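You operate a simulated robot arm through the tools that you are given. There is no shell and no other tool. Be economical: measure what you need, move in short steps, check, and stop when the job is done.

Carry out the task below with a simulated two-armed robot. There is one attempt and no reset: what you move stays moved.

JOB
Take the sample pot from the brown table and put it on top of the seals tin. Put the orange card on top of the paper pack on the steel table. Take the wire basket and put it on the bay under the wooden bench. Pick up the flask with one hand, pass it to the other hand and put it on the tube bench. Put the steel tray on the wooden bench away on the green bench. Put the fuse that says "57" from the brown desk on the second board from the bottom of the grey shelf and the fuse that says "72" on the cream tile there. Open the right sink door. Do these in any order. Set down upright: sample pot, orange card, flask, fuse.

It is judged by the outcome, as a careful person would: the job done as asked, and still so three seconds after it is handed in. It fails if anything else is knocked over, pushed out of place, dropped, spilled or broken. Lids that push on must go on centred and level and be pressed home; caps that screw on are set level and turned clockwise until they are tight.

ROBOT AND FRAMES
Two 7-joint arms with three-finger grippers on one trunk, on a base that drives. Base frame: it is fixed to the floor where the robot stands at the start and does not move with it; the origin is under the middle of the robot, x ahead of it, y to its left, z up; the surface under the hand at the start is at about z = 0.76. Readings come in m, rad, newtons and seconds.
The left shoulder is at the start at [0.09, 0.126, 1.086], the right one opposite. With the tool pointing down near the work surface each hand reaches from about 0.38 to 0.86 m from the robot's upright axis, wherever it stands, measured 20 degrees to its own side. Places, roughly: bay under the wooden bench [3.4, -5.8, 0.3]; flask (11x11x20 cm) [1.3, -5.5, 0.9]; fuse [3.25, 0.5, 0.75]; green bench [-6.4, -2.8, 0.8]; orange card [1.5, -2.25, 1]; paper pack [1.25, -2.75, 1]; right sink door [-4.1, 3.1, 0.4]; sample pot [0.75, -0.25, 0.75]; seals tin [0.75, -0.75, 0.75]; second board of the grey shelf [3.7, 1.5, 0.5]; steel tray (15x11x4 cm) [3.3, -3.5, 0.8]; tile (10x10x1 cm) [3.6, 0.7, 0.8]; tube bench [-1.7, -7.9, 0.8]; wire basket (24x15x11 cm) [1.4, -4.3, 0.9]. Payload 2.94 kg a hand.
The TCP of each hand is the grasp point between the finger pads, 0.03 m short of the fingertips. In the tool frame z runs along the fingers and y along their closing line. Largest opening 0.128 m; the body of the gripper starts 0.093 m behind the TCP.
Orientation is that of the tool frame in the base frame, as [roll, pitch, yaw] about the fixed x, y, z axes, in that order (R = Rz(yaw) Ry(pitch) Rx(roll)). With the fingers straight down and closing along the base's y, the tool's x points along the base's -x, its y along +y and its z along -z.

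CONTROLS
- The arms move only by the tool arm_command. It takes "left_plan", "right_plan" or both (then of equal length, played together; a hand with none holds still); each is text: rows parted by semicolons, each of 6 numbers parted by spaces: the shift along the base's x, y, z in m, then the turn, a rotation vector about the base's x, y, z in rad. In form: x y z rx ry rz; .... A call has 1 to 20 rows; each row is the pose to reach, as a shift and turn from the pose commanded when the call began. "left_fingers" and "right_fingers" are, for a hand that has rows, the closure, from 0 (fully open) to 1 (shut), set as the call begins (left out, the last holds). Each row takes 0.2 s and may step no farther than 0.05 m and 0.15 rad from the row before; otherwise, or with a gripper value out of range, the whole call is refused. A pose out of reach is approached as far as the arm can. The call stops where the force on the tool passes 40 N (or 10 N more than at its start, if that is more) or the arm is blocked; 0.2 s more then pass. Each finger halts on what it meets, pressing with about 41 N; the grip force reading is that of the motor and also rises with nothing between the fingers. The clock runs only during rows and for 0.2 s after the last one: add rows that repeat a pose to give the fingers time. It gives the time, the measured TCP pose, the force on the tool (base axes), the opening and the grip force at its end, in the units of the frame above (readings bear some noise), with the torque about the TCP (base axes, N m) and any sound that the robot's microphone picked up.
- Cameras (640 x 400 px; columns grow to the right, rows downward): "scene" is now at [0.2021, -0.047, 1.2505]; the picture's right is [-0.55, -0.84, 0.00], its down [-0.46, 0.30, -0.83] and it looks along [0.70, -0.46, -0.56] (base axes); focal length 251 px, centre (320, 200). "left" rides on the left gripper at [0.069, 0.015, -0.12] in its tool frame; the picture's right is [-0.21, 0.98, 0.00], its down [-0.82, -0.18, -0.54] and it looks along [-0.53, -0.12, 0.84] (tool axes); focal length 251 px, centre (320, 200). "right" rides on the right gripper at [0.069, -0.015, -0.12] in its tool frame; the picture's right is [0.22, 0.98, 0.00], its down [-0.82, 0.18, -0.54] and it looks along [-0.53, 0.12, 0.84] (tool axes); focal length 251 px, centre (320, 200). There is no depth. A picture from a camera that has moved, and an enlarged one, comes with that camera's place and axes in the base frame and with its lens. The place of the scene camera against the robot may be out by one fixed shift of up to 0.012 m in any direction.
- grab_frame(camera): a new picture of that camera. The clock stands still meanwhile.
- slide_trunk(by): slides the trunk up (or, below 0, down) by that many m; the arms and the scene camera ride with it, the base frame stays. It gives what a move gives, with no picture.
- steer(legs): drives the robot by 1 to 6 legs, each [ahead, left, turn to the left] in m, m and rad, along the robot's own axes; the way and the turn of a leg run together, so that a leg with both is an arc; at most 1.5 m and 3.142 rad a leg. The arms and the cameras ride along, it lands a little off, and it stops where it bumps. It gives what a move gives.
- turn_head(pan, tilt): turns the head with the scene camera to pan (to the left, within 1.396 rad either way) and tilt (down, from -0.506 to 1.204), counted from straight ahead of the robot. It gives what a move gives.
- inspect(camera, box): a new picture of the part [left, top, right, bottom] of that camera's present view, enlarged. The clock stands still meanwhile.
- job_done(): hands the job in; it is judged then, once.

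Go step by step. Nothing tells you exact positions but the pictures and the camera data: compare them with the known pose of the tool, close in by small moves and look again before you grip or let go. The budget is 483 turns and 238 pictures, counting those below and the enlarged ones. Unless the task says otherwise, let go and move clear before handing in.

The tools are called as a command line: name --argument value ..., lists and objects as JSON in quotes. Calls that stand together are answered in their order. arm_command: Moves the arms, as the interface text tells. Its arguments: {"type":"object","properties":{"left_plan":{"type":"string"},"left_fingers":{"type":"number"},"right_plan":{"type":"string"},"right_fingers":{"type":"number"}},"required":[]} The other tools are called the same way: slide_trunk (by) slides the trunk up or down; steer (legs) drives the base; turn_head (pan, tilt) turns the head that bears the scene camera; grab_frame (camera) takes a picture; inspect (camera, box) takes an enlarged picture of a part of a camera's view; job_done () hands the job in.

At the start:

```text
clock: 0.0
left_position: [0.4844, -0.0612, 1.0246]
left_tcp_rot: [3.141, -0.001, -3.141]
left_ft_force: [0.3, 0.3, -0.8]
left_ft_torque: [0.01, -0.04, -0.01]
left_gripper_width: 0.128
left_gripper_force: 0.0
right_position: [0.4555, -0.4984, 1.0646]
right_tcp_rot: [-3.14, 0.001, 3.141]
right_ft_force: [0.5, 1.5, 0.3]
right_ft_torque: [0.01, 0.01, 0.02]
right_gripper_width: 0.1279
right_gripper_force: 0.0
trunk travel left (down, up): [-0.3, 0.247]
robot x, y, heading: [0.0017, 0.0031, -0.001]
head pan, tilt: [-0.581, 0.588]
```

scene: 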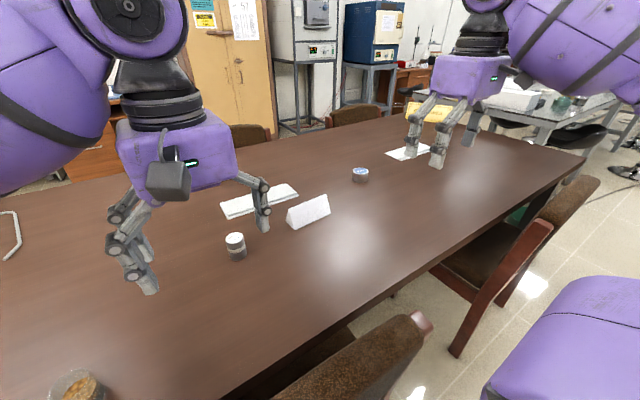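
right: 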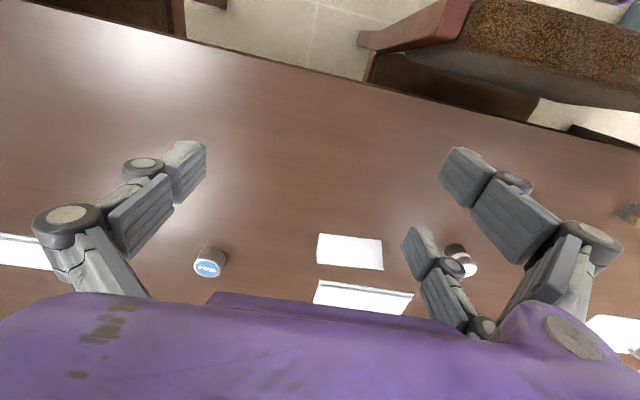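
left: 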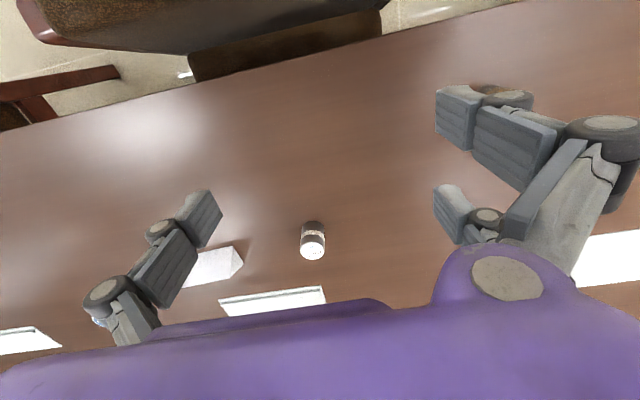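

I see a brown table with a white-lidded pot, a folded card and a blue-topped tin. I'll take closer looks to identify them.

inspect --camera "scene" --box '[200, 140, 440, 290]'

inspect --camera "left" --box '[240, 190, 400, 290]'

inspect --camera "right" --box '[160, 210, 320, 310]'

```text
2.67 times, centred on (320, 215) of scene
camera zoom: at [0.2021, -0.047, 1.2505], right [-0.55, -0.84, 0.0], down [-0.46, 0.3, -0.83], along [0.7, -0.46, -0.56], focal length 668 px, centre (320, 160)
```

zoom: 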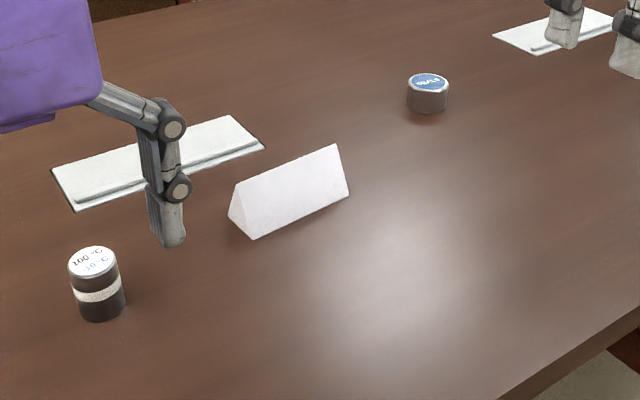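

```text
4.00 times, centred on (320, 240) of left
camera zoom: at [0.4148, -0.0453, 1.1458], right [0.21, 0.98, 0.0], down [0.82, -0.18, 0.54], along [0.53, -0.12, -0.84], focal length 1006 px, centre (320, 40)
```

zoom: 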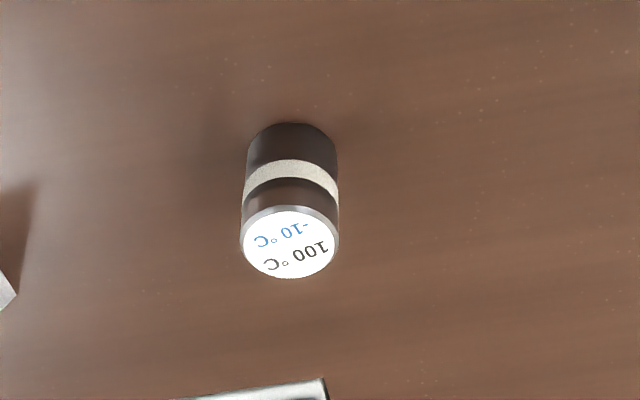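

```text
4.00 times, centred on (240, 260) of right
camera zoom: at [0.386, -0.515, 1.1848], right [-0.22, 0.98, 0.0], down [0.82, 0.18, 0.54], along [0.53, 0.12, -0.84], focal length 1006 px, centre (640, -40)
```

zoom: 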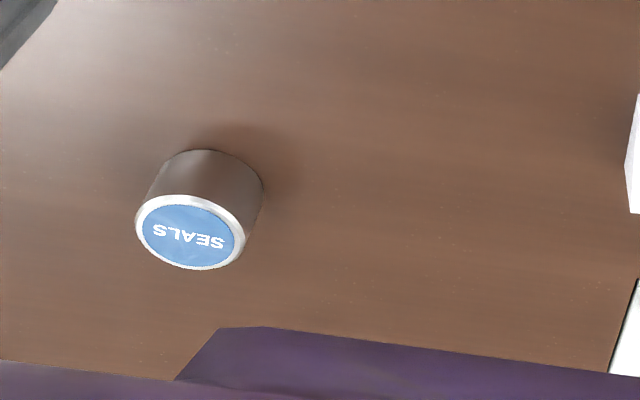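

The lidded pot is probably the sample pot, but there is another pot at the left edge. I'll turn the head to look at the table's other objects.

turn_head --pan 0.3 --tilt 0.8

grab_frame --camera "scene"

```text
clock: 1.2
left_position: [0.4848, -0.0605, 1.0256]
left_tcp_rot: [3.141, 0.0, -3.14]
left_ft_force: [-0.1, 0.3, 0.8]
left_ft_torque: [-0.02, 0.02, 0.03]
left_gripper_width: 0.128
left_gripper_force: 0.0
right_position: [0.4546, -0.4995, 1.0636]
right_tcp_rot: [-3.141, 0.001, -3.141]
right_ft_force: [-0.5, -0.6, 0.1]
right_ft_torque: [0.02, 0.0, -0.02]
right_gripper_width: 0.1281
right_gripper_force: 0.1
trunk travel left (down, up): [-0.3, 0.247]
robot x, y, heading: [-0.0018, 0.0023, 0.0]
head pan, tilt: [0.3, 0.799]
```

```text
231 pictures are left
camera scene: at [0.205, 0.0255, 1.2326], right [0.29, -0.96, 0.0], down [-0.68, -0.21, -0.7], along [0.67, 0.21, -0.72], focal length 251 px, centre (320, 200)
```

scene: 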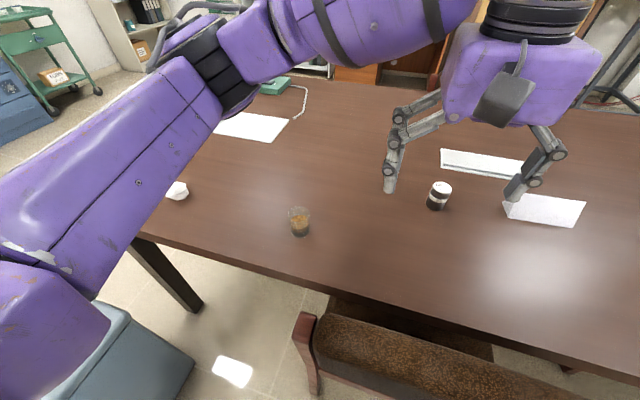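

The second item is a glass of drink; the lidded one at about [0.724, -0.129] is the sample pot. I look to the right to see how the base can get nearer to the tin.

turn_head --pan -1.1 --tilt 0.75

grab_frame --camera "scene"

turn_head --pan -1.35 --tilt 0.2

grab_frame --camera "scene"

turn_head --pan 1.2 --tilt 0.2

grab_frame --camera "scene"

turn_head --pan 0.0 --tilt 0.1

grab_frame --camera "scene"

```text
clock: 2.7
left_position: [0.4852, -0.0602, 1.0246]
left_tcp_rot: [-3.14, 0.001, -3.139]
left_ft_force: [0.9, -1.0, -0.7]
left_ft_torque: [-0.03, 0.0, -0.04]
left_gripper_width: 0.1281
left_gripper_force: 0.1
right_position: [0.4544, -0.4978, 1.0652]
right_tcp_rot: [3.141, 0.0, -3.14]
right_ft_force: [-0.2, -0.8, -0.2]
right_ft_torque: [0.02, -0.03, -0.03]
right_gripper_width: 0.1278
right_gripper_force: 0.1
trunk travel left (down, up): [-0.3, 0.247]
robot x, y, heading: [0.0016, 0.0017, 0.002]
head pan, tilt: [-1.1, 0.75]
```

```text
230 pictures are left
camera scene: at [0.1928, -0.0537, 1.2418], right [-0.65, -0.76, 0.0], down [-0.48, 0.41, -0.77], along [0.59, -0.5, -0.64], focal length 251 px, centre (320, 200)
```

scene: 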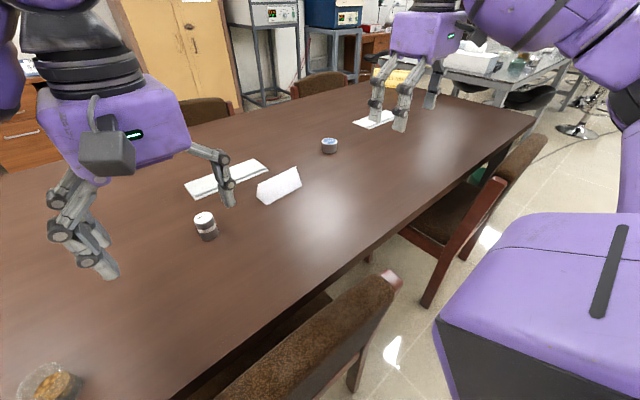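

```text
clock: 3.7
left_position: [0.4845, -0.0622, 1.0251]
left_tcp_rot: [-3.14, 0.0, -3.14]
left_ft_force: [-0.1, -0.2, 0.8]
left_ft_torque: [-0.03, -0.03, 0.01]
left_gripper_width: 0.1279
left_gripper_force: 0.0
right_position: [0.4544, -0.4997, 1.0644]
right_tcp_rot: [-3.141, 0.001, -3.141]
right_ft_force: [0.2, 0.4, 0.7]
right_ft_torque: [-0.01, 0.02, 0.02]
right_gripper_width: 0.1279
right_gripper_force: 0.0
trunk travel left (down, up): [-0.3, 0.247]
robot x, y, heading: [-0.0006, 0.0006, 0.002]
head pan, tilt: [-1.349, 0.201]
```

```text
229 pictures are left
camera scene: at [0.1484, -0.0892, 1.2861], right [-0.98, -0.22, 0.0], down [-0.04, 0.2, -0.98], along [0.22, -0.96, -0.2], focal length 251 px, centre (320, 200)
```

scene: 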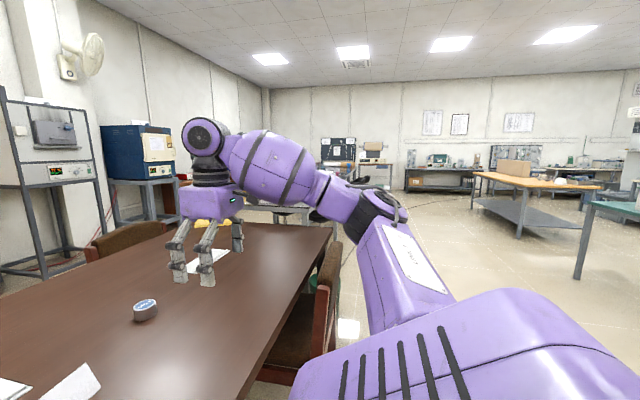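

```text
clock: 6.0
left_position: [0.4856, -0.0622, 1.0258]
left_tcp_rot: [-3.141, 0.0, -3.141]
left_ft_force: [-0.8, -0.7, -0.5]
left_ft_torque: [0.02, -0.01, 0.02]
left_gripper_width: 0.1281
left_gripper_force: 0.1
right_position: [0.4545, -0.4998, 1.0648]
right_tcp_rot: [3.141, -0.001, -3.14]
right_ft_force: [-0.2, -0.4, 0.0]
right_ft_torque: [-0.02, -0.02, 0.03]
right_gripper_width: 0.1281
right_gripper_force: 0.1
trunk travel left (down, up): [-0.3, 0.247]
robot x, y, heading: [0.0012, -0.0041, 0.003]
head pan, tilt: [1.201, 0.201]
```

```text
228 pictures are left
camera scene: at [0.1616, 0.0886, 1.2862], right [0.93, -0.36, 0.0], down [-0.07, -0.19, -0.98], along [0.35, 0.91, -0.2], focal length 251 px, centre (320, 200)
```

scene: 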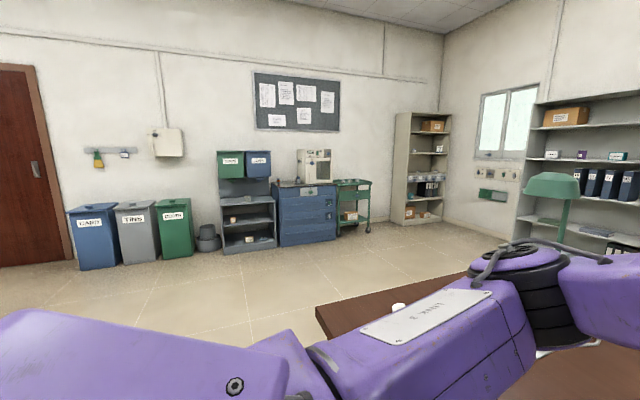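

```text
clock: 7.4
left_position: [0.4846, -0.0618, 1.0255]
left_tcp_rot: [-3.142, 0.001, -3.14]
left_ft_force: [-0.1, 0.5, -0.5]
left_ft_torque: [0.01, 0.0, 0.01]
left_gripper_width: 0.1282
left_gripper_force: 0.0
right_position: [0.455, -0.4989, 1.0662]
right_tcp_rot: [3.141, 0.002, -3.141]
right_ft_force: [0.2, -0.4, 0.5]
right_ft_torque: [-0.03, -0.01, 0.0]
right_gripper_width: 0.1281
right_gripper_force: 0.0
trunk travel left (down, up): [-0.3, 0.247]
robot x, y, heading: [0.0015, 0.0022, 0.0]
head pan, tilt: [0.0, 0.099]
```

```text
227 pictures are left
camera scene: at [0.2199, 0.0018, 1.2956], right [0.0, -1.0, 0.0], down [-0.1, 0.0, -0.99], along [0.99, 0.0, -0.1], focal length 251 px, centre (320, 200)
```

scene: 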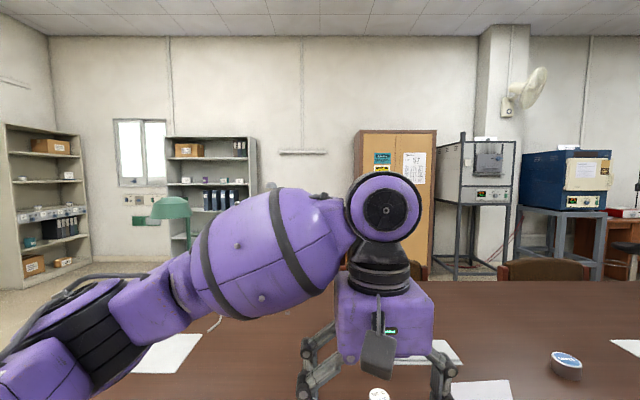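

The room is mapped roughly. First I pick the pot with the right hand: the left hand moves aside to the left and the right hand comes over the pot.

arm_command --left_plan "-0.009 0.032 0 0 0 0; -0.018 0.064 0 0 0 0; -0.027 0.096 0 0 0 0; -0.036 0.128 0 0 0 0; -0.045 0.16 0 0 0 0; -0.054 0.192 0 0 0 0; -0.063 0.224 0 0 0 0; -0.072 0.256 0 0 0 0; -0.081 0.288 0 0 0 0; -0.09 0.32 0 0 0 0" --right_plan "0.0269 0.037 -0.0135 0 0 0; 0.0538 0.074 -0.027 0 0 0; 0.0807 0.111 -0.0405 0 0 0; 0.1076 0.148 -0.054 0 0 0; 0.1345 0.185 -0.0675 0 0 0; 0.1614 0.222 -0.081 0 0 0; 0.1883 0.259 -0.0945 0 0 0; 0.2152 0.296 -0.108 0 0 0; 0.2421 0.333 -0.1215 0 0 0; 0.269 0.37 -0.135 0 0 0" --left_fingers 0 --right_fingers 0

turn_head --pan -0.2 --tilt 0.8

grab_frame --camera "right"

grab_frame --camera "scene"

```text
clock: 9.6
left_position: [0.3953, 0.2577, 1.0286]
left_tcp_rot: [-3.141, -0.001, -3.141]
left_ft_force: [-0.1, -0.2, 0.3]
left_ft_torque: [0.02, -0.03, -0.01]
left_gripper_width: 0.1278
left_gripper_force: 0.1
right_position: [0.644, -0.2048, 0.9387]
right_tcp_rot: [-3.141, 0.001, -3.141]
right_ft_force: [0.3, -0.2, -0.1]
right_ft_torque: [0.03, -0.01, 0.03]
right_gripper_width: 0.1279
right_gripper_force: 0.1
right hand out of reach, approached as far as the arm can: row 8, 9, 10
trunk travel left (down, up): [-0.3, 0.247]
robot x, y, heading: [0.0021, 0.0038, 0.0]
head pan, tilt: [0.0, 0.099]
```

```text
clock: 10.7
left_position: [0.3952, 0.2569, 1.0277]
left_tcp_rot: [3.14, -0.001, -3.139]
left_ft_force: [1.0, -0.2, 0.1]
left_ft_torque: [0.02, -0.02, 0.0]
left_gripper_width: 0.1282
left_gripper_force: 0.1
right_position: [0.6446, -0.2051, 0.9378]
right_tcp_rot: [3.141, 0.002, -3.141]
right_ft_force: [-0.2, 0.1, 0.2]
right_ft_torque: [0.0, 0.01, 0.0]
right_gripper_width: 0.1279
right_gripper_force: 0.1
trunk travel left (down, up): [-0.3, 0.247]
robot x, y, heading: [-0.005, -0.0013, -0.0]
head pan, tilt: [-0.201, 0.799]
```

```text
226 pictures are left
camera right: at [0.5756, -0.2197, 1.0579], right [-0.22, 0.98, 0.0], down [0.82, 0.18, 0.54], along [0.53, 0.12, -0.84], focal length 251 px, centre (320, 200)
```

right: 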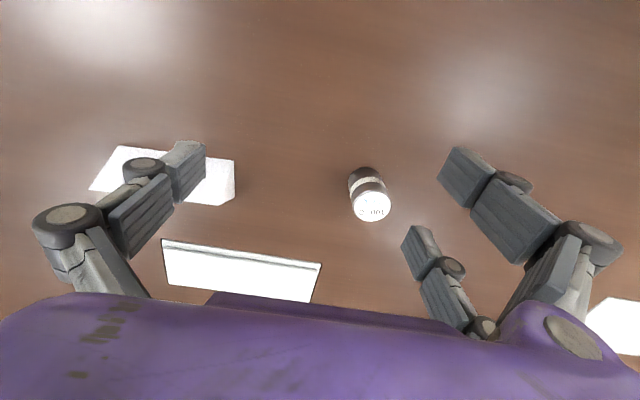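

```text
225 pictures are left
camera scene: at [0.207, -0.0144, 1.2326], right [-0.2, -0.98, 0.0], down [-0.7, 0.14, -0.7], along [0.68, -0.14, -0.72], focal length 251 px, centre (320, 200)
```

scene: 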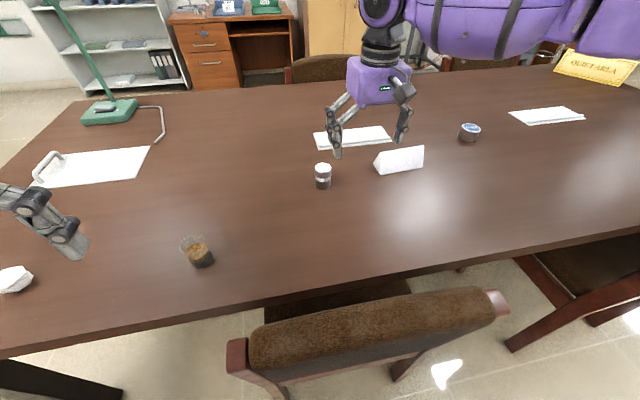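

The right arm ran out of reach a bit short; the guideline says reach is best at 20° to its own side. I shift the base 0.14 m left, which keeps the same distance from the chair.

steer --legs '[[0, 0.14, 0]]'

arm_command --right_plan "0 0 0 0 0 0"

```text
clock: 12.5
left_position: [0.3956, 0.3955, 1.0252]
left_tcp_rot: [-3.141, 0.002, 3.14]
left_ft_force: [0.1, 0.6, 0.5]
left_ft_torque: [-0.01, -0.02, 0.01]
left_gripper_width: 0.1281
left_gripper_force: 0.1
right_position: [0.6446, -0.0657, 0.9372]
right_tcp_rot: [-3.142, 0.0, -3.14]
right_ft_force: [0.0, 0.9, -0.3]
right_ft_torque: [0.01, -0.03, 0.0]
right_gripper_width: 0.1281
right_gripper_force: 0.1
trunk travel left (down, up): [-0.3, 0.247]
robot x, y, heading: [-0.0008, 0.1358, 0.005]
head pan, tilt: [-0.201, 0.799]
```

```text
clock: 12.9
left_position: [0.3953, 0.395, 1.0279]
left_tcp_rot: [3.141, -0.001, 3.141]
left_ft_force: [0.0, -0.3, 0.1]
left_ft_torque: [0.02, 0.02, -0.02]
left_gripper_width: 0.1279
left_gripper_force: 0.1
right_position: [0.6452, -0.067, 0.9379]
right_tcp_rot: [3.141, 0.0, 3.141]
right_ft_force: [-0.7, -0.8, -0.4]
right_ft_torque: [0.0, 0.01, 0.0]
right_gripper_width: 0.1281
right_gripper_force: 0.1
trunk travel left (down, up): [-0.3, 0.247]
robot x, y, heading: [-0.0014, 0.1361, 0.002]
head pan, tilt: [-0.201, 0.799]
```

Now I shift the right hand over the pot at about [0.722, -0.125] and look.

arm_command --right_plan "0.026 -0.02 -0.01 0 0 0; 0.052 -0.04 -0.02 0 0 0; 0.077 -0.058 -0.03 0 0 0; 0.077 -0.058 -0.03 0 0 0"

grab_frame --camera "right"

```text
clock: 13.9
left_position: [0.3963, 0.3953, 1.0273]
left_tcp_rot: [-3.141, 0.0, -3.14]
left_ft_force: [-0.4, 0.2, 0.0]
left_ft_torque: [0.02, -0.03, 0.02]
left_gripper_width: 0.1281
left_gripper_force: 0.1
right_position: [0.6703, -0.1094, 0.918]
right_tcp_rot: [3.141, 0.002, 3.141]
right_ft_force: [-0.8, -0.7, -0.4]
right_ft_torque: [0.0, 0.01, 0.0]
right_gripper_width: 0.128
right_gripper_force: 0.0
right hand out of reach, approached as far as the arm can: row 1, 2, 3, 4
trunk travel left (down, up): [-0.3, 0.247]
robot x, y, heading: [0.0003, 0.1408, 0.004]
head pan, tilt: [-0.201, 0.799]
```

```text
224 pictures are left
camera right: at [0.6026, -0.1244, 1.0378], right [-0.21, 0.98, 0.0], down [0.82, 0.18, 0.54], along [0.53, 0.12, -0.84], focal length 251 px, centre (320, 200)
```

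right: 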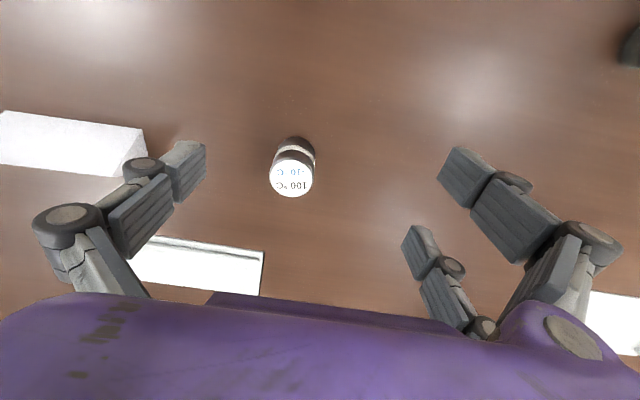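

The reach grows with the shoulder higher over the hand, so I raise the trunk and then lower the hand.

slide_trunk --by 0.15

arm_command --right_plan "0.013 -0.005 -0.04 0 0 0; 0.026 -0.01 -0.08 0 0 0; 0.04 -0.015 -0.12 0 0 0; 0.052 -0.015 -0.16 0 0 0; 0.052 -0.015 -0.17 0 0 0"

grab_frame --camera "right"

```text
clock: 15.7
left_position: [0.3964, 0.3961, 1.1776]
left_tcp_rot: [-3.142, 0.0, -3.141]
left_ft_force: [-0.5, 0.7, 0.8]
left_ft_torque: [-0.02, 0.0, 0.01]
left_gripper_width: 0.1281
left_gripper_force: 0.1
right_position: [0.6672, -0.1101, 1.1649]
right_tcp_rot: [-3.141, 0.165, -3.141]
right_ft_force: [0.0, -0.4, -0.6]
right_ft_torque: [-0.01, 0.01, 0.01]
right_gripper_width: 0.1278
right_gripper_force: 0.0
trunk travel left (down, up): [-0.45, 0.097]
robot x, y, heading: [0.002, 0.1378, -0.0]
head pan, tilt: [-0.201, 0.799]
```

```text
clock: 16.9
left_position: [0.3967, 0.394, 1.1775]
left_tcp_rot: [-3.141, 0.0, -3.14]
left_ft_force: [0.8, -0.5, -1.0]
left_ft_torque: [-0.01, 0.02, 0.01]
left_gripper_width: 0.1281
left_gripper_force: 0.0
right_position: [0.6768, -0.1433, 1.0077]
right_tcp_rot: [3.14, 0.171, 3.14]
right_ft_force: [0.2, -0.9, 0.0]
right_ft_torque: [0.09, 0.02, -0.01]
right_gripper_width: 0.1278
right_gripper_force: 0.1
right hand out of reach, approached as far as the arm can: row 1, 2, 3, 4, 5
trunk travel left (down, up): [-0.45, 0.097]
robot x, y, heading: [0.0016, 0.1405, 0.0]
head pan, tilt: [-0.201, 0.799]
```

```text
223 pictures are left
camera right: at [0.5882, -0.1597, 1.1146], right [-0.21, 0.98, -0.03], down [0.72, 0.18, 0.67], along [0.66, 0.12, -0.74], focal length 251 px, centre (320, 200)
```

right: 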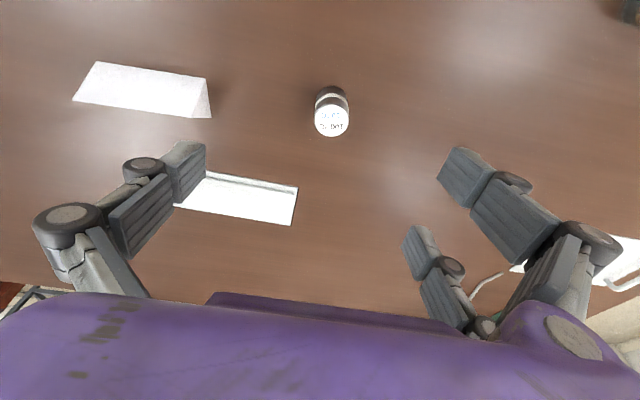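

The posture is at a limit with the wrist tilted. I pull the hand back, level it, and go down before reaching forward.

arm_command --right_plan "-0.04 0 0 0 0.06 0; -0.08 0 0 0 0.12 0; -0.12 0 0 0 0.17 0; -0.12 0 -0.04 0 0.17 0; -0.12 0 -0.08 0 0.17 0; -0.12 0 -0.1 0 0.17 0; -0.12 0 -0.1 0 0.17 0"

arm_command --right_plan "0.04 0.005 0 0 0 0; 0.08 0.01 0 0 0 0; 0.12 0.015 0 0 0 0; 0.15 0.02 0 0 0 0; 0.15 0.02 0 0 0 0"

```text
clock: 18.5
left_position: [0.3946, 0.396, 1.1759]
left_tcp_rot: [-3.141, 0.0, -3.141]
left_ft_force: [0.2, 0.0, 0.5]
left_ft_torque: [-0.02, 0.01, 0.02]
left_gripper_width: 0.1281
left_gripper_force: 0.1
right_position: [0.5551, -0.1459, 0.906]
right_tcp_rot: [-3.141, -0.003, 3.141]
right_ft_force: [-0.6, 0.3, -0.6]
right_ft_torque: [0.0, 0.0, -0.03]
right_gripper_width: 0.1282
right_gripper_force: 0.1
trunk travel left (down, up): [-0.45, 0.097]
robot x, y, heading: [0.0003, 0.1382, 0.004]
head pan, tilt: [-0.201, 0.799]
```

```text
clock: 19.7
left_position: [0.3966, 0.3952, 1.1781]
left_tcp_rot: [-3.141, 0.0, -3.14]
left_ft_force: [1.0, 0.3, 0.1]
left_ft_torque: [0.0, -0.01, -0.01]
left_gripper_width: 0.128
left_gripper_force: 0.1
right_position: [0.6208, -0.1588, 0.9423]
right_tcp_rot: [-3.141, 0.0, -3.141]
right_ft_force: [-0.8, -0.8, -0.5]
right_ft_torque: [0.0, -0.01, -0.04]
right_gripper_width: 0.1284
right_gripper_force: 0.1
right hand out of reach, approached as far as the arm can: row 2, 3, 4, 5
trunk travel left (down, up): [-0.45, 0.097]
robot x, y, heading: [-0.0017, 0.1399, -0.001]
head pan, tilt: [-0.201, 0.799]
```

Extending with the trunk high was worse. I pull back, lower the trunk to its original height, and test the reach at a yawed wrist.

arm_command --right_plan "-0.03 -0.03 0.03 0 0 0; -0.06 -0.06 0.06 0 0 0; -0.06 -0.08 0.1 0 0 0; -0.06 -0.08 0.1 0 0 0"

slide_trunk --by -0.15

arm_command --right_plan "0.02 0.01 0 0 0 -0.12; 0.04 0.02 0 0 0 -0.24; 0.06 0.03 0 0 0 -0.36; 0.1 0.04 0 0 0 -0.4; 0.14 0.05 0 0 0 -0.4; 0.163 0.06 0 0 0 -0.4; 0.163 0.06 0 0 0 -0.4"

```text
refused: row 1 steps farther than a row can; nothing moved
```

```text
clock: 21.4
left_position: [0.3947, 0.3947, 1.0263]
left_tcp_rot: [-3.141, 0.0, -3.139]
left_ft_force: [-0.1, -0.3, -0.3]
left_ft_torque: [0.0, -0.03, 0.01]
left_gripper_width: 0.128
left_gripper_force: 0.1
right_position: [0.6169, -0.1574, 0.7921]
right_tcp_rot: [-3.141, -0.003, 3.141]
right_ft_force: [-0.3, -0.3, -0.1]
right_ft_torque: [0.01, -0.01, -0.01]
right_gripper_width: 0.128
right_gripper_force: 0.0
trunk travel left (down, up): [-0.3, 0.247]
robot x, y, heading: [0.0022, 0.1386, 0.002]
head pan, tilt: [-0.201, 0.799]
```

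```text
clock: 23.0
left_position: [0.3959, 0.3945, 1.0271]
left_tcp_rot: [3.142, -0.001, 3.14]
left_ft_force: [-1.1, -0.5, -0.5]
left_ft_torque: [0.01, 0.0, -0.01]
left_gripper_width: 0.1282
left_gripper_force: 0.1
right_position: [0.6692, -0.1386, 0.7977]
right_tcp_rot: [3.141, -0.004, 2.749]
right_ft_force: [0.2, -0.1, 0.7]
right_ft_torque: [0.0, 0.01, 0.03]
right_gripper_width: 0.128
right_gripper_force: 0.0
right hand out of reach, approached as far as the arm can: row 3, 4, 5, 6, 7
trunk travel left (down, up): [-0.3, 0.247]
robot x, y, heading: [-0.0014, 0.1367, -0.002]
head pan, tilt: [-0.201, 0.799]
```

Reach stops about 5 cm short of the pot, so I need the base closer. I look down to see the chair and base clearance.

turn_head --pan 0.0 --tilt 1.2

grab_frame --camera "scene"

grab_frame --camera "right"

```text
clock: 23.9
left_position: [0.395, 0.3962, 1.0267]
left_tcp_rot: [-3.141, -0.001, -3.141]
left_ft_force: [0.3, -0.5, -1.1]
left_ft_torque: [-0.02, -0.01, 0.02]
left_gripper_width: 0.128
left_gripper_force: 0.0
right_position: [0.6697, -0.139, 0.7974]
right_tcp_rot: [-3.141, -0.003, 2.749]
right_ft_force: [0.6, -1.1, 0.2]
right_ft_torque: [0.01, 0.02, 0.01]
right_gripper_width: 0.1282
right_gripper_force: 0.0
trunk travel left (down, up): [-0.3, 0.247]
robot x, y, heading: [-0.0025, 0.14, 0.004]
head pan, tilt: [0.0, 1.201]
```

```text
222 pictures are left
camera scene: at [0.1839, 0.1397, 1.2049], right [0.0, -1.0, 0.0], down [-0.93, 0.0, -0.36], along [0.36, 0.0, -0.93], focal length 251 px, centre (320, 200)
```

scene: 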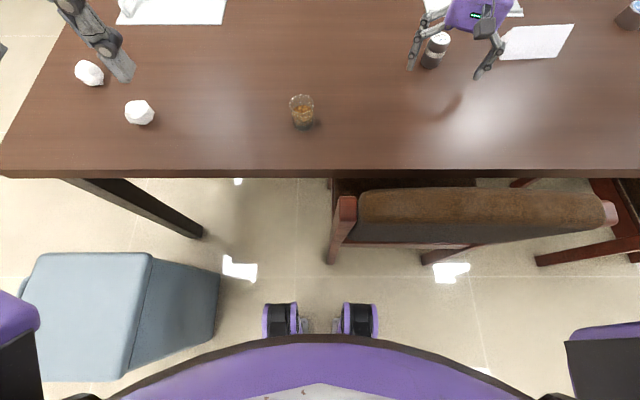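

```text
221 pictures are left
camera right: at [0.5994, -0.1269, 0.9183], right [0.18, 0.98, 0.0], down [0.83, -0.15, 0.54], along [0.53, -0.09, -0.84], focal length 251 px, centre (320, 200)
```

right: 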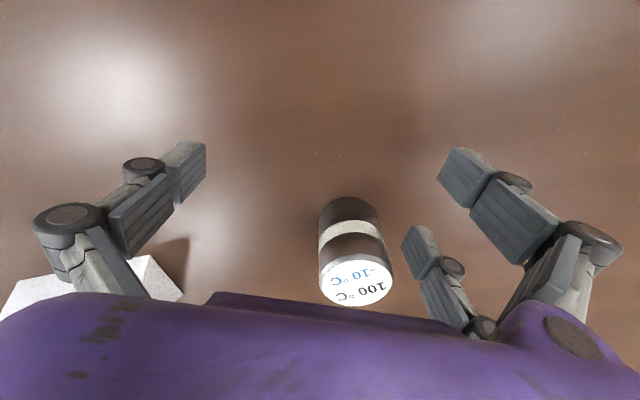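

There is about 0.15 m clearance to the chair's legs. I lift the hand back and up, then drive forward 0.08 m.

arm_command --right_plan "-0.03 0 0.03 0 0 0; -0.06 0 0.07 0 0 0; -0.06 0 0.11 0 0 0; -0.06 0 0.11 0 0 0"

steer --legs '[[0.08, 0, 0]]'

grab_frame --camera "right"

grab_frame --camera "scene"

```text
clock: 24.9
left_position: [0.3966, 0.3952, 1.0276]
left_tcp_rot: [3.141, 0.001, 3.14]
left_ft_force: [-0.2, -0.2, 0.2]
left_ft_torque: [-0.01, 0.01, 0.01]
left_gripper_width: 0.1279
left_gripper_force: 0.1
right_position: [0.606, -0.1406, 0.9061]
right_tcp_rot: [-3.14, -0.007, 2.74]
right_ft_force: [-0.2, 1.1, -0.7]
right_ft_torque: [0.01, 0.0, 0.01]
right_gripper_width: 0.1277
right_gripper_force: 0.1
trunk travel left (down, up): [-0.3, 0.247]
robot x, y, heading: [0.001, 0.1392, -0.004]
head pan, tilt: [0.0, 1.201]
```

```text
clock: 26.0
left_position: [0.466, 0.3949, 1.0274]
left_tcp_rot: [-3.14, -0.002, -3.141]
left_ft_force: [1.1, -0.5, -0.1]
left_ft_torque: [0.03, 0.08, -0.01]
left_gripper_width: 0.1281
left_gripper_force: 0.1
right_position: [0.6744, -0.141, 0.9]
right_tcp_rot: [-3.137, -0.012, 2.739]
right_ft_force: [0.4, -0.7, -0.5]
right_ft_torque: [0.02, 0.06, -0.02]
right_gripper_width: 0.128
right_gripper_force: 0.0
trunk travel left (down, up): [-0.3, 0.247]
robot x, y, heading: [0.0702, 0.1417, -0.001]
head pan, tilt: [0.0, 1.201]
stopped in leg 1: the robot was blocked; the commanded pose is now the measured one
```

```text
220 pictures are left
camera right: at [0.6067, -0.1275, 1.0224], right [0.19, 0.98, 0.0], down [0.83, -0.16, 0.53], along [0.52, -0.1, -0.85], focal length 251 px, centre (320, 200)
```

right: 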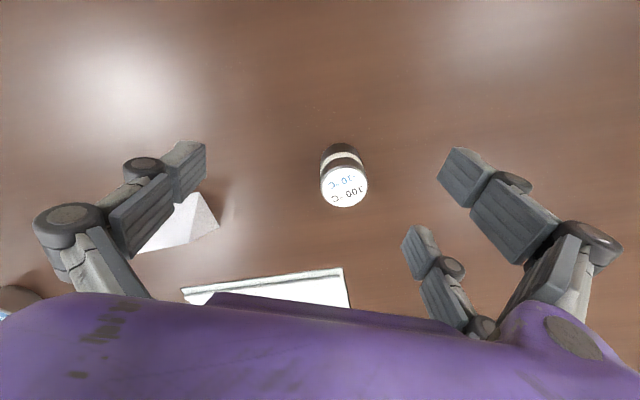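

```text
219 pictures are left
camera scene: at [0.2732, 0.1071, 1.2328], right [-0.4, -0.92, 0.0], down [-0.65, 0.28, -0.7], along [0.65, -0.28, -0.71], focal length 251 px, centre (320, 200)
```

scene: 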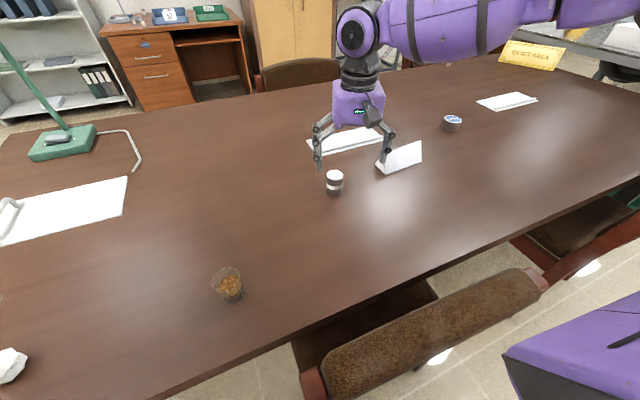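

The base got blocked at x = 0.07 but the chair has not visibly moved. The pot is now within reach at [0.723, -0.126]; I move over it and descend.

arm_command --right_plan "0.024 0.007 0 0 0 0; 0.048 0.015 -0.01 0 0 0; 0.048 0.015 -0.05 0 0 0; 0.048 0.015 -0.09 0 0 0; 0.048 0.015 -0.1 0 0 0; 0.048 0.015 -0.1 0 0 0"

grab_frame --camera "right"

```text
clock: 27.4
left_position: [0.4629, 0.3948, 1.0271]
left_tcp_rot: [-3.14, -0.001, 3.142]
left_ft_force: [0.2, 0.1, -0.8]
left_ft_torque: [-0.03, 0.02, 0.04]
left_gripper_width: 0.1281
left_gripper_force: 0.1
right_position: [0.7221, -0.1245, 0.804]
right_tcp_rot: [-3.139, -0.007, 2.74]
right_ft_force: [0.0, -0.1, 0.5]
right_ft_torque: [0.01, 0.01, 0.01]
right_gripper_width: 0.1281
right_gripper_force: 0.1
trunk travel left (down, up): [-0.3, 0.247]
robot x, y, heading: [0.0694, 0.1387, -0.001]
head pan, tilt: [0.0, 1.201]
```

```text
218 pictures are left
camera right: at [0.6533, -0.1117, 0.9248], right [0.19, 0.98, 0.0], down [0.83, -0.16, 0.53], along [0.53, -0.1, -0.85], focal length 251 px, centre (320, 200)
```

right: 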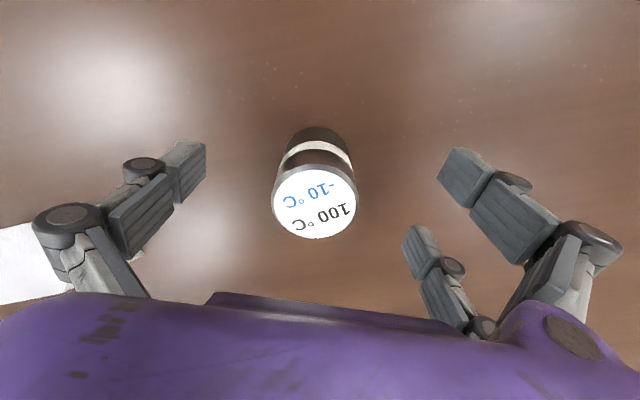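

The pot is centred between the fingers. Grip.

arm_command --right_plan "0 0 0 0 0 0; 0 0 0 0 0 0; 0 0 0 0 0 0; 0 0 0 0 0 0" --right_fingers 1

arm_command --right_plan "0 0 0.04 0 0 0; -0.02 0 0.08 0 0 0; -0.05 0 0.11 0 0 0; -0.08 0 0.14 0 0 0; -0.08 0 0.14 0 0 0"

grab_frame --camera "right"

```text
clock: 28.4
left_position: [0.4632, 0.3946, 1.0266]
left_tcp_rot: [3.141, 0.001, -3.14]
left_ft_force: [-0.2, -0.8, 0.2]
left_ft_torque: [-0.04, 0.03, 0.01]
left_gripper_width: 0.128
left_gripper_force: 0.0
right_position: [0.7221, -0.1252, 0.805]
right_tcp_rot: [-3.139, -0.006, 2.738]
right_ft_force: [-0.5, -0.6, -0.3]
right_ft_torque: [0.02, -0.01, 0.0]
right_gripper_width: 0.0344
right_gripper_force: 40.9
trunk travel left (down, up): [-0.3, 0.247]
robot x, y, heading: [0.0663, 0.1343, -0.001]
head pan, tilt: [0.0, 1.201]
```

```text
clock: 29.6
left_position: [0.4644, 0.3943, 1.027]
left_tcp_rot: [3.141, 0.001, 3.141]
left_ft_force: [0.6, -0.8, 0.6]
left_ft_torque: [-0.01, -0.01, -0.01]
left_gripper_width: 0.1283
left_gripper_force: 0.0
right_position: [0.6405, -0.1235, 0.944]
right_tcp_rot: [-3.137, -0.009, 2.739]
right_ft_force: [1.1, -0.1, -0.6]
right_ft_torque: [0.0, 0.0, -0.03]
right_gripper_width: 0.0341
right_gripper_force: 41.0
trunk travel left (down, up): [-0.3, 0.247]
robot x, y, heading: [0.0675, 0.1377, 0.001]
head pan, tilt: [0.0, 1.201]
```

```text
217 pictures are left
camera right: at [0.5724, -0.1106, 1.0653], right [0.19, 0.98, 0.0], down [0.83, -0.16, 0.53], along [0.52, -0.1, -0.85], focal length 251 px, centre (320, 200)
```

right: 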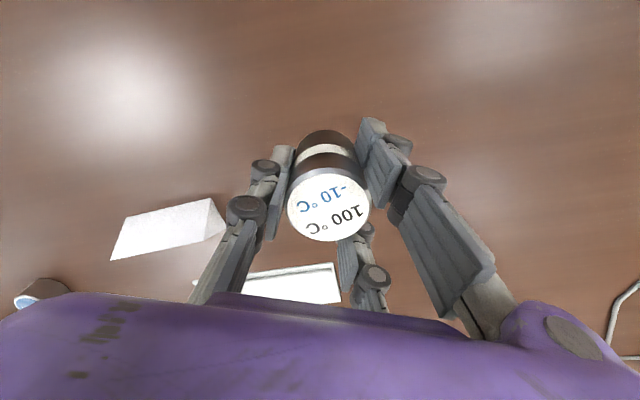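

The pot is held. I back off from the chair and slide right along the table towards the tin, keeping the same distance from the chair backs.

steer --legs '[[-0.09, 0, 0], [0, -0.55, 0]]'

turn_head --pan -0.3 --tilt 1.1

grab_frame --camera "scene"

```text
clock: 35.6
left_position: [0.3718, -0.1569, 1.0276]
left_tcp_rot: [-3.142, -0.002, 3.136]
left_ft_force: [0.0, -0.2, 0.3]
left_ft_torque: [0.0, 0.02, -0.04]
left_gripper_width: 0.1282
left_gripper_force: 0.0
right_position: [0.5451, -0.679, 0.9458]
right_tcp_rot: [-3.139, -0.008, 2.733]
right_ft_force: [0.6, -0.5, -0.3]
right_ft_torque: [0.0, -0.03, -0.01]
right_gripper_width: 0.0343
right_gripper_force: 40.9
trunk travel left (down, up): [-0.3, 0.247]
robot x, y, heading: [-0.0251, -0.4156, -0.01]
head pan, tilt: [0.0, 1.201]
```

```text
clock: 36.4
left_position: [0.3706, -0.1584, 1.0269]
left_tcp_rot: [3.141, -0.001, 3.133]
left_ft_force: [-0.8, 0.4, -0.2]
left_ft_torque: [-0.01, 0.03, 0.01]
left_gripper_width: 0.1282
left_gripper_force: 0.2
right_position: [0.5454, -0.6772, 0.9437]
right_tcp_rot: [-3.138, -0.009, 2.731]
right_ft_force: [-0.1, -0.3, -0.7]
right_ft_torque: [-0.03, -0.03, 0.02]
right_gripper_width: 0.0345
right_gripper_force: 41.0
trunk travel left (down, up): [-0.3, 0.247]
robot x, y, heading: [-0.0234, -0.4137, -0.01]
head pan, tilt: [-0.3, 1.1]
```

```text
216 pictures are left
camera scene: at [0.1611, -0.4624, 1.2282], right [-0.65, -0.76, 0.0], down [-0.57, 0.49, -0.66], along [0.5, -0.43, -0.75], focal length 251 px, centre (320, 200)
```

scene: 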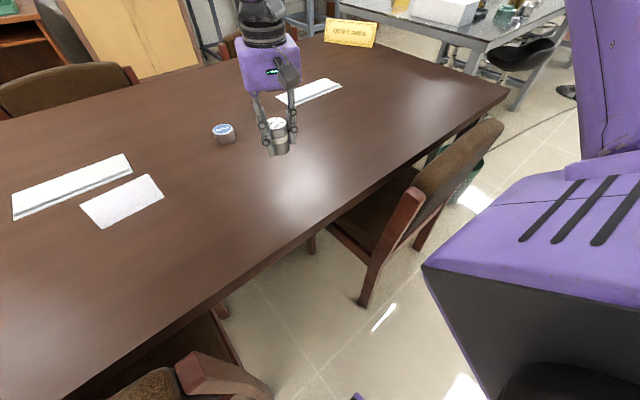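

The chairs leave a gap of about 0.55 m. I first test how far the right hand can reach forward here, held above the tin's height.

arm_command --right_plan "0.04 0 -0.005 0 0 0; 0.08 0 -0.01 0 0 0; 0.12 0 -0.015 0 0 0; 0.16 0 -0.02 0 0 0; 0.2 0 -0.02 0 0 0; 0.24 0 -0.02 0 0 0; 0.28 0 -0.02 0 0 0; 0.28 0 -0.02 0 0 0"

grab_frame --camera "scene"

```text
clock: 38.2
left_position: [0.3713, -0.1596, 1.0273]
left_tcp_rot: [-3.141, -0.001, 3.134]
left_ft_force: [0.2, -0.4, 0.3]
left_ft_torque: [-0.02, -0.02, 0.03]
left_gripper_width: 0.1282
left_gripper_force: 0.1
right_position: [0.6537, -0.6856, 0.916]
right_tcp_rot: [-3.138, -0.007, 2.733]
right_ft_force: [0.3, -0.3, -0.9]
right_ft_torque: [0.03, 0.01, -0.02]
right_gripper_width: 0.0344
right_gripper_force: 41.3
right hand out of reach, approached as far as the arm can: row 3, 4, 5, 6, 7, 8
trunk travel left (down, up): [-0.3, 0.247]
robot x, y, heading: [-0.0238, -0.4122, -0.007]
head pan, tilt: [-0.3, 1.1]
```

```text
215 pictures are left
camera scene: at [0.1619, -0.4311, 1.2108], right [-0.3, -0.95, 0.0], down [-0.85, 0.27, -0.45], along [0.43, -0.14, -0.89], focal length 251 px, centre (320, 200)
```

scene: 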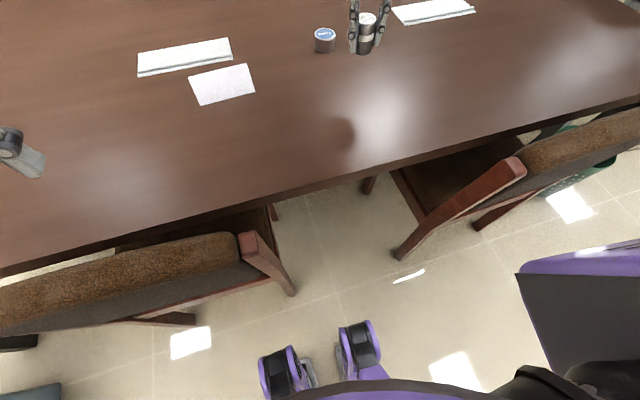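

The head view settles only after the clock runs. Reach is stuck at 0.73 m; I test whether a different wrist yaw extends it.

arm_command --right_plan "-0.02 0 0 0 0 0.14; -0.02 0 0 0 0 0.28; -0.02 0 0 0 0 0.42; -0.02 0 0 0 0 0.56; -0.02 0 0 0 0 0.7; -0.02 0 0 0 0 0.84; 0.02 0 0 0 0 0.9; 0.06 0 0 0 0 0.9; 0.1 0 0 0 0 0.9; 0.14 0 0 0 0 0.9; 0.14 0 0 0 0 0.9"

```text
clock: 40.6
left_position: [0.3715, -0.1584, 1.0264]
left_tcp_rot: [3.142, 0.0, 3.134]
left_ft_force: [0.4, -0.3, 0.2]
left_ft_torque: [0.0, -0.02, -0.02]
left_gripper_width: 0.1279
left_gripper_force: 0.0
right_position: [0.6627, -0.7057, 0.9146]
right_tcp_rot: [-3.14, -0.007, -2.65]
right_ft_force: [0.0, 0.0, -1.9]
right_ft_torque: [0.0, 0.01, -0.02]
right_gripper_width: 0.0344
right_gripper_force: 40.8
right hand out of reach, approached as far as the arm can: row 7, 8, 9, 10, 11
trunk travel left (down, up): [-0.3, 0.247]
robot x, y, heading: [-0.0276, -0.4125, -0.007]
head pan, tilt: [-0.3, 1.1]
```

Yaw barely matters. I look at the arm's shape to see what limits it.

turn_head --pan -0.7 --tilt 0.2

arm_command --right_plan "-0.02 0 0 0 0 0; -0.02 0 0 0 0 0"

grab_frame --camera "scene"

```text
clock: 41.8
left_position: [0.3713, -0.1585, 1.0268]
left_tcp_rot: [3.14, 0.0, 3.135]
left_ft_force: [-0.6, 0.1, -0.2]
left_ft_torque: [0.0, 0.03, 0.02]
left_gripper_width: 0.1278
left_gripper_force: 0.0
right_position: [0.6633, -0.7047, 0.9157]
right_tcp_rot: [-3.139, -0.009, -2.651]
right_ft_force: [-0.5, 0.1, 0.0]
right_ft_torque: [-0.01, 0.01, -0.02]
right_gripper_width: 0.0339
right_gripper_force: 41.4
trunk travel left (down, up): [-0.3, 0.247]
robot x, y, heading: [-0.0258, -0.4144, -0.009]
head pan, tilt: [-0.7, 0.201]
```

```text
clock: 42.4
left_position: [0.3733, -0.158, 1.027]
left_tcp_rot: [3.141, -0.001, 3.134]
left_ft_force: [0.5, 0.5, -0.2]
left_ft_torque: [0.01, 0.02, 0.02]
left_gripper_width: 0.1281
left_gripper_force: 0.0
right_position: [0.6434, -0.7052, 0.9149]
right_tcp_rot: [-3.138, -0.008, -2.651]
right_ft_force: [0.5, -0.2, -1.7]
right_ft_torque: [-0.02, 0.04, -0.03]
right_gripper_width: 0.0343
right_gripper_force: 40.9
trunk travel left (down, up): [-0.3, 0.247]
robot x, y, heading: [-0.026, -0.4102, -0.01]
head pan, tilt: [-0.7, 0.201]
```

```text
214 pictures are left
camera scene: at [0.1733, -0.4723, 1.2861], right [-0.65, -0.76, 0.0], down [-0.15, 0.13, -0.98], along [0.74, -0.64, -0.2], focal length 251 px, centre (320, 200)
```

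scene: 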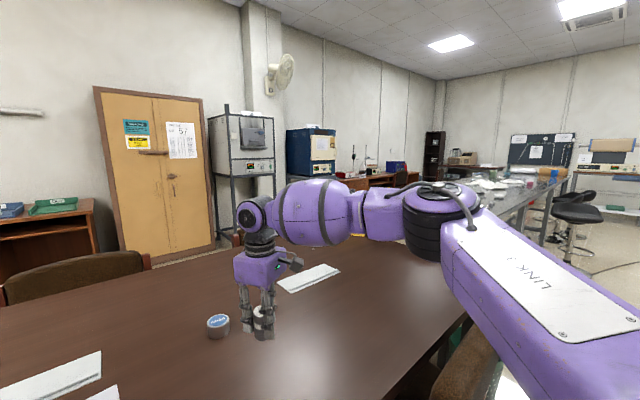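

The elbow is still quite bent, so a joint limit in this posture is stopping it. I try opening the elbow by swinging the hand out to the right while extending.

arm_command --right_plan "0 -0.04 0 0 0 -0.1; 0 -0.08 0 0 0 -0.2; 0.01 -0.12 0 0 0 -0.3; 0.02 -0.16 0 0 0 -0.4; 0.03 -0.2 0 0 0 -0.5; 0.05 -0.23 0 0 0 -0.6; 0.08 -0.25 0 0 0 -0.7; 0.11 -0.25 0 0 0 -0.8; 0.14 -0.25 0 0 0 -0.9; 0.14 -0.25 0 0 0 -0.9"

grab_frame --camera "scene"

```text
clock: 44.6
left_position: [0.3737, -0.1556, 1.0262]
left_tcp_rot: [-3.14, 0.0, 3.136]
left_ft_force: [0.3, 1.2, -0.8]
left_ft_torque: [-0.03, 0.04, 0.01]
left_gripper_width: 0.128
left_gripper_force: 0.1
right_position: [0.6661, -0.924, 0.9157]
right_tcp_rot: [-3.134, -0.009, 2.731]
right_ft_force: [0.4, 0.5, -0.7]
right_ft_torque: [-0.11, 0.01, -0.01]
right_gripper_width: 0.0345
right_gripper_force: 41.4
right hand out of reach, approached as far as the arm can: row 5, 6, 7, 8, 9, 10
trunk travel left (down, up): [-0.3, 0.247]
robot x, y, heading: [-0.0268, -0.4116, -0.008]
head pan, tilt: [-0.7, 0.201]
```

```text
213 pictures are left
camera scene: at [0.1747, -0.4691, 1.286], right [-0.65, -0.76, 0.0], down [-0.15, 0.13, -0.98], along [0.74, -0.64, -0.2], focal length 251 px, centre (320, 200)
```

scene: 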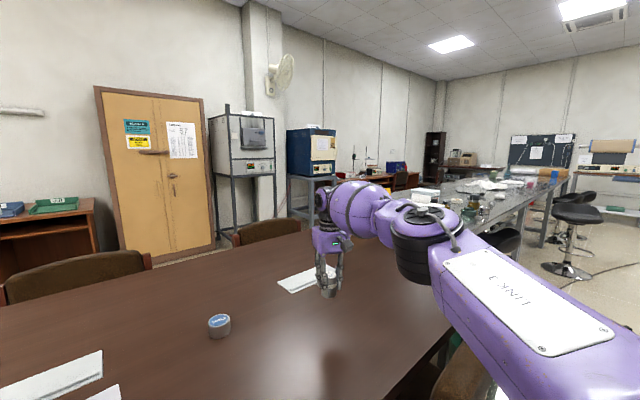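

The hand reached 0.86 m at a bearing of about -36°, so bearing matters. I move the base right/forward into the gap and turn it left 0.5 rad so the tin lies at about -37°.

steer --legs '[[0, -0.13, 0], [0, 0, 0.5]]'

turn_head --pan -0.6 --tilt 0.7

arm_command --right_plan "0 0 0 0 0 0; 0 0 0 0 0 0; 0 0 0 0 0 0"

grab_frame --camera "scene"

```text
clock: 47.8
left_position: [0.202, -0.1294, 1.0275]
left_tcp_rot: [-3.142, 0.0, -2.652]
left_ft_force: [0.1, -0.4, -0.2]
left_ft_torque: [-0.02, -0.01, 0.0]
left_gripper_width: 0.1279
left_gripper_force: 0.1
right_position: [0.8249, -0.6661, 0.915]
right_tcp_rot: [-3.139, -0.006, -3.057]
right_ft_force: [-0.2, 0.9, -1.3]
right_ft_torque: [-0.06, 0.02, -0.03]
right_gripper_width: 0.0346
right_gripper_force: 41.0
trunk travel left (down, up): [-0.3, 0.247]
robot x, y, heading: [-0.0285, -0.5407, 0.486]
head pan, tilt: [-0.7, 0.201]
```

```text
clock: 48.7
left_position: [0.2018, -0.1295, 1.0275]
left_tcp_rot: [3.141, 0.0, -2.654]
left_ft_force: [-0.4, 0.8, -0.4]
left_ft_torque: [-0.01, 0.0, 0.0]
left_gripper_width: 0.1279
left_gripper_force: 0.1
right_position: [0.8249, -0.6648, 0.9147]
right_tcp_rot: [-3.14, -0.008, -3.056]
right_ft_force: [0.0, 0.3, -1.9]
right_ft_torque: [-0.01, 0.01, -0.01]
right_gripper_width: 0.034
right_gripper_force: 41.4
trunk travel left (down, up): [-0.3, 0.247]
robot x, y, heading: [-0.0291, -0.5415, 0.49]
head pan, tilt: [-0.6, 0.7]
```

```text
clock: 49.5
left_position: [0.2012, -0.1284, 1.0273]
left_tcp_rot: [-3.141, 0.001, -2.653]
left_ft_force: [-0.6, 0.9, 0.0]
left_ft_torque: [-0.03, 0.02, -0.02]
left_gripper_width: 0.1281
left_gripper_force: 0.1
right_position: [0.8244, -0.6653, 0.9139]
right_tcp_rot: [-3.141, -0.007, -3.057]
right_ft_force: [0.6, 0.1, -0.5]
right_ft_torque: [-0.01, 0.01, 0.04]
right_gripper_width: 0.0342
right_gripper_force: 40.8
trunk travel left (down, up): [-0.3, 0.247]
robot x, y, heading: [-0.0303, -0.5348, 0.486]
head pan, tilt: [-0.6, 0.7]
```

```text
212 pictures are left
camera scene: at [0.1696, -0.4861, 1.2408], right [-0.11, -0.99, 0.0], down [-0.64, 0.07, -0.76], along [0.76, -0.09, -0.64], focal length 251 px, centre (320, 200)
```

scene: 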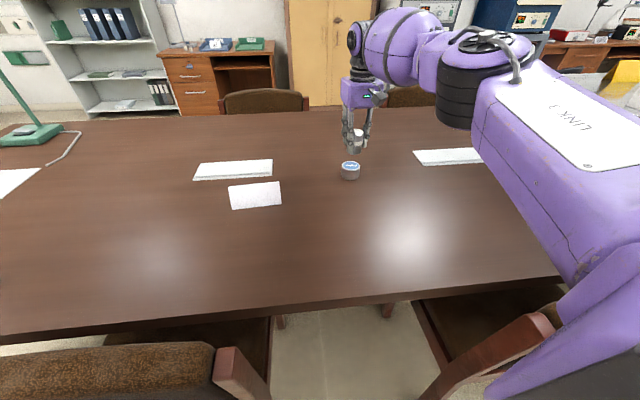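

Nearly over the tin. I shift the base 0.05 m toward +x and check with the hand camera.

steer --legs '[[0.044, -0.023, 0]]'

arm_command --right_plan "0 0 0 0 0 0"

grab_frame --camera "right"

```text
clock: 50.4
left_position: [0.2515, -0.1288, 1.0272]
left_tcp_rot: [3.141, 0.0, -2.653]
left_ft_force: [0.8, 0.5, -0.4]
left_ft_torque: [0.03, 0.07, 0.02]
left_gripper_width: 0.1283
left_gripper_force: 0.0
right_position: [0.874, -0.666, 0.9139]
right_tcp_rot: [3.141, -0.008, -3.056]
right_ft_force: [0.7, -1.0, -1.2]
right_ft_torque: [0.01, 0.01, -0.02]
right_gripper_width: 0.0344
right_gripper_force: 41.2
trunk travel left (down, up): [-0.3, 0.247]
robot x, y, heading: [0.0242, -0.5434, 0.486]
head pan, tilt: [-0.6, 0.7]
```

```text
clock: 50.8
left_position: [0.2504, -0.1286, 1.0274]
left_tcp_rot: [-3.14, 0.002, -2.652]
left_ft_force: [0.0, -0.3, -0.8]
left_ft_torque: [0.01, 0.01, 0.01]
left_gripper_width: 0.128
left_gripper_force: 0.1
right_position: [0.8728, -0.6659, 0.9148]
right_tcp_rot: [-3.139, -0.009, -3.056]
right_ft_force: [0.2, -0.9, -1.5]
right_ft_torque: [-0.03, -0.01, -0.01]
right_gripper_width: 0.0342
right_gripper_force: 41.1
trunk travel left (down, up): [-0.3, 0.247]
robot x, y, heading: [0.0251, -0.5409, 0.486]
head pan, tilt: [-0.6, 0.7]
```

```text
211 pictures are left
camera right: at [0.8064, -0.6871, 1.0355], right [-0.3, 0.95, 0.0], down [0.81, 0.25, 0.53], along [0.51, 0.16, -0.85], focal length 251 px, centre (320, 200)
```

right: 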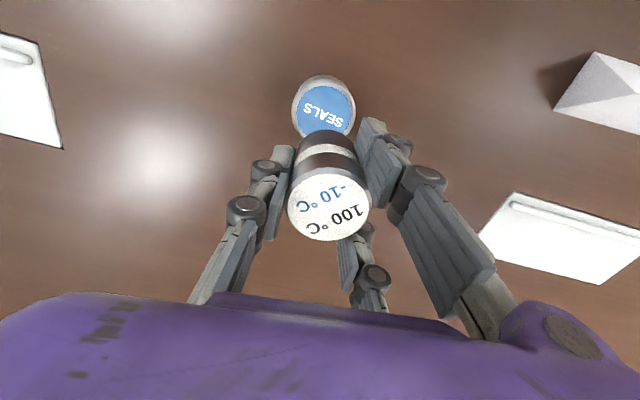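

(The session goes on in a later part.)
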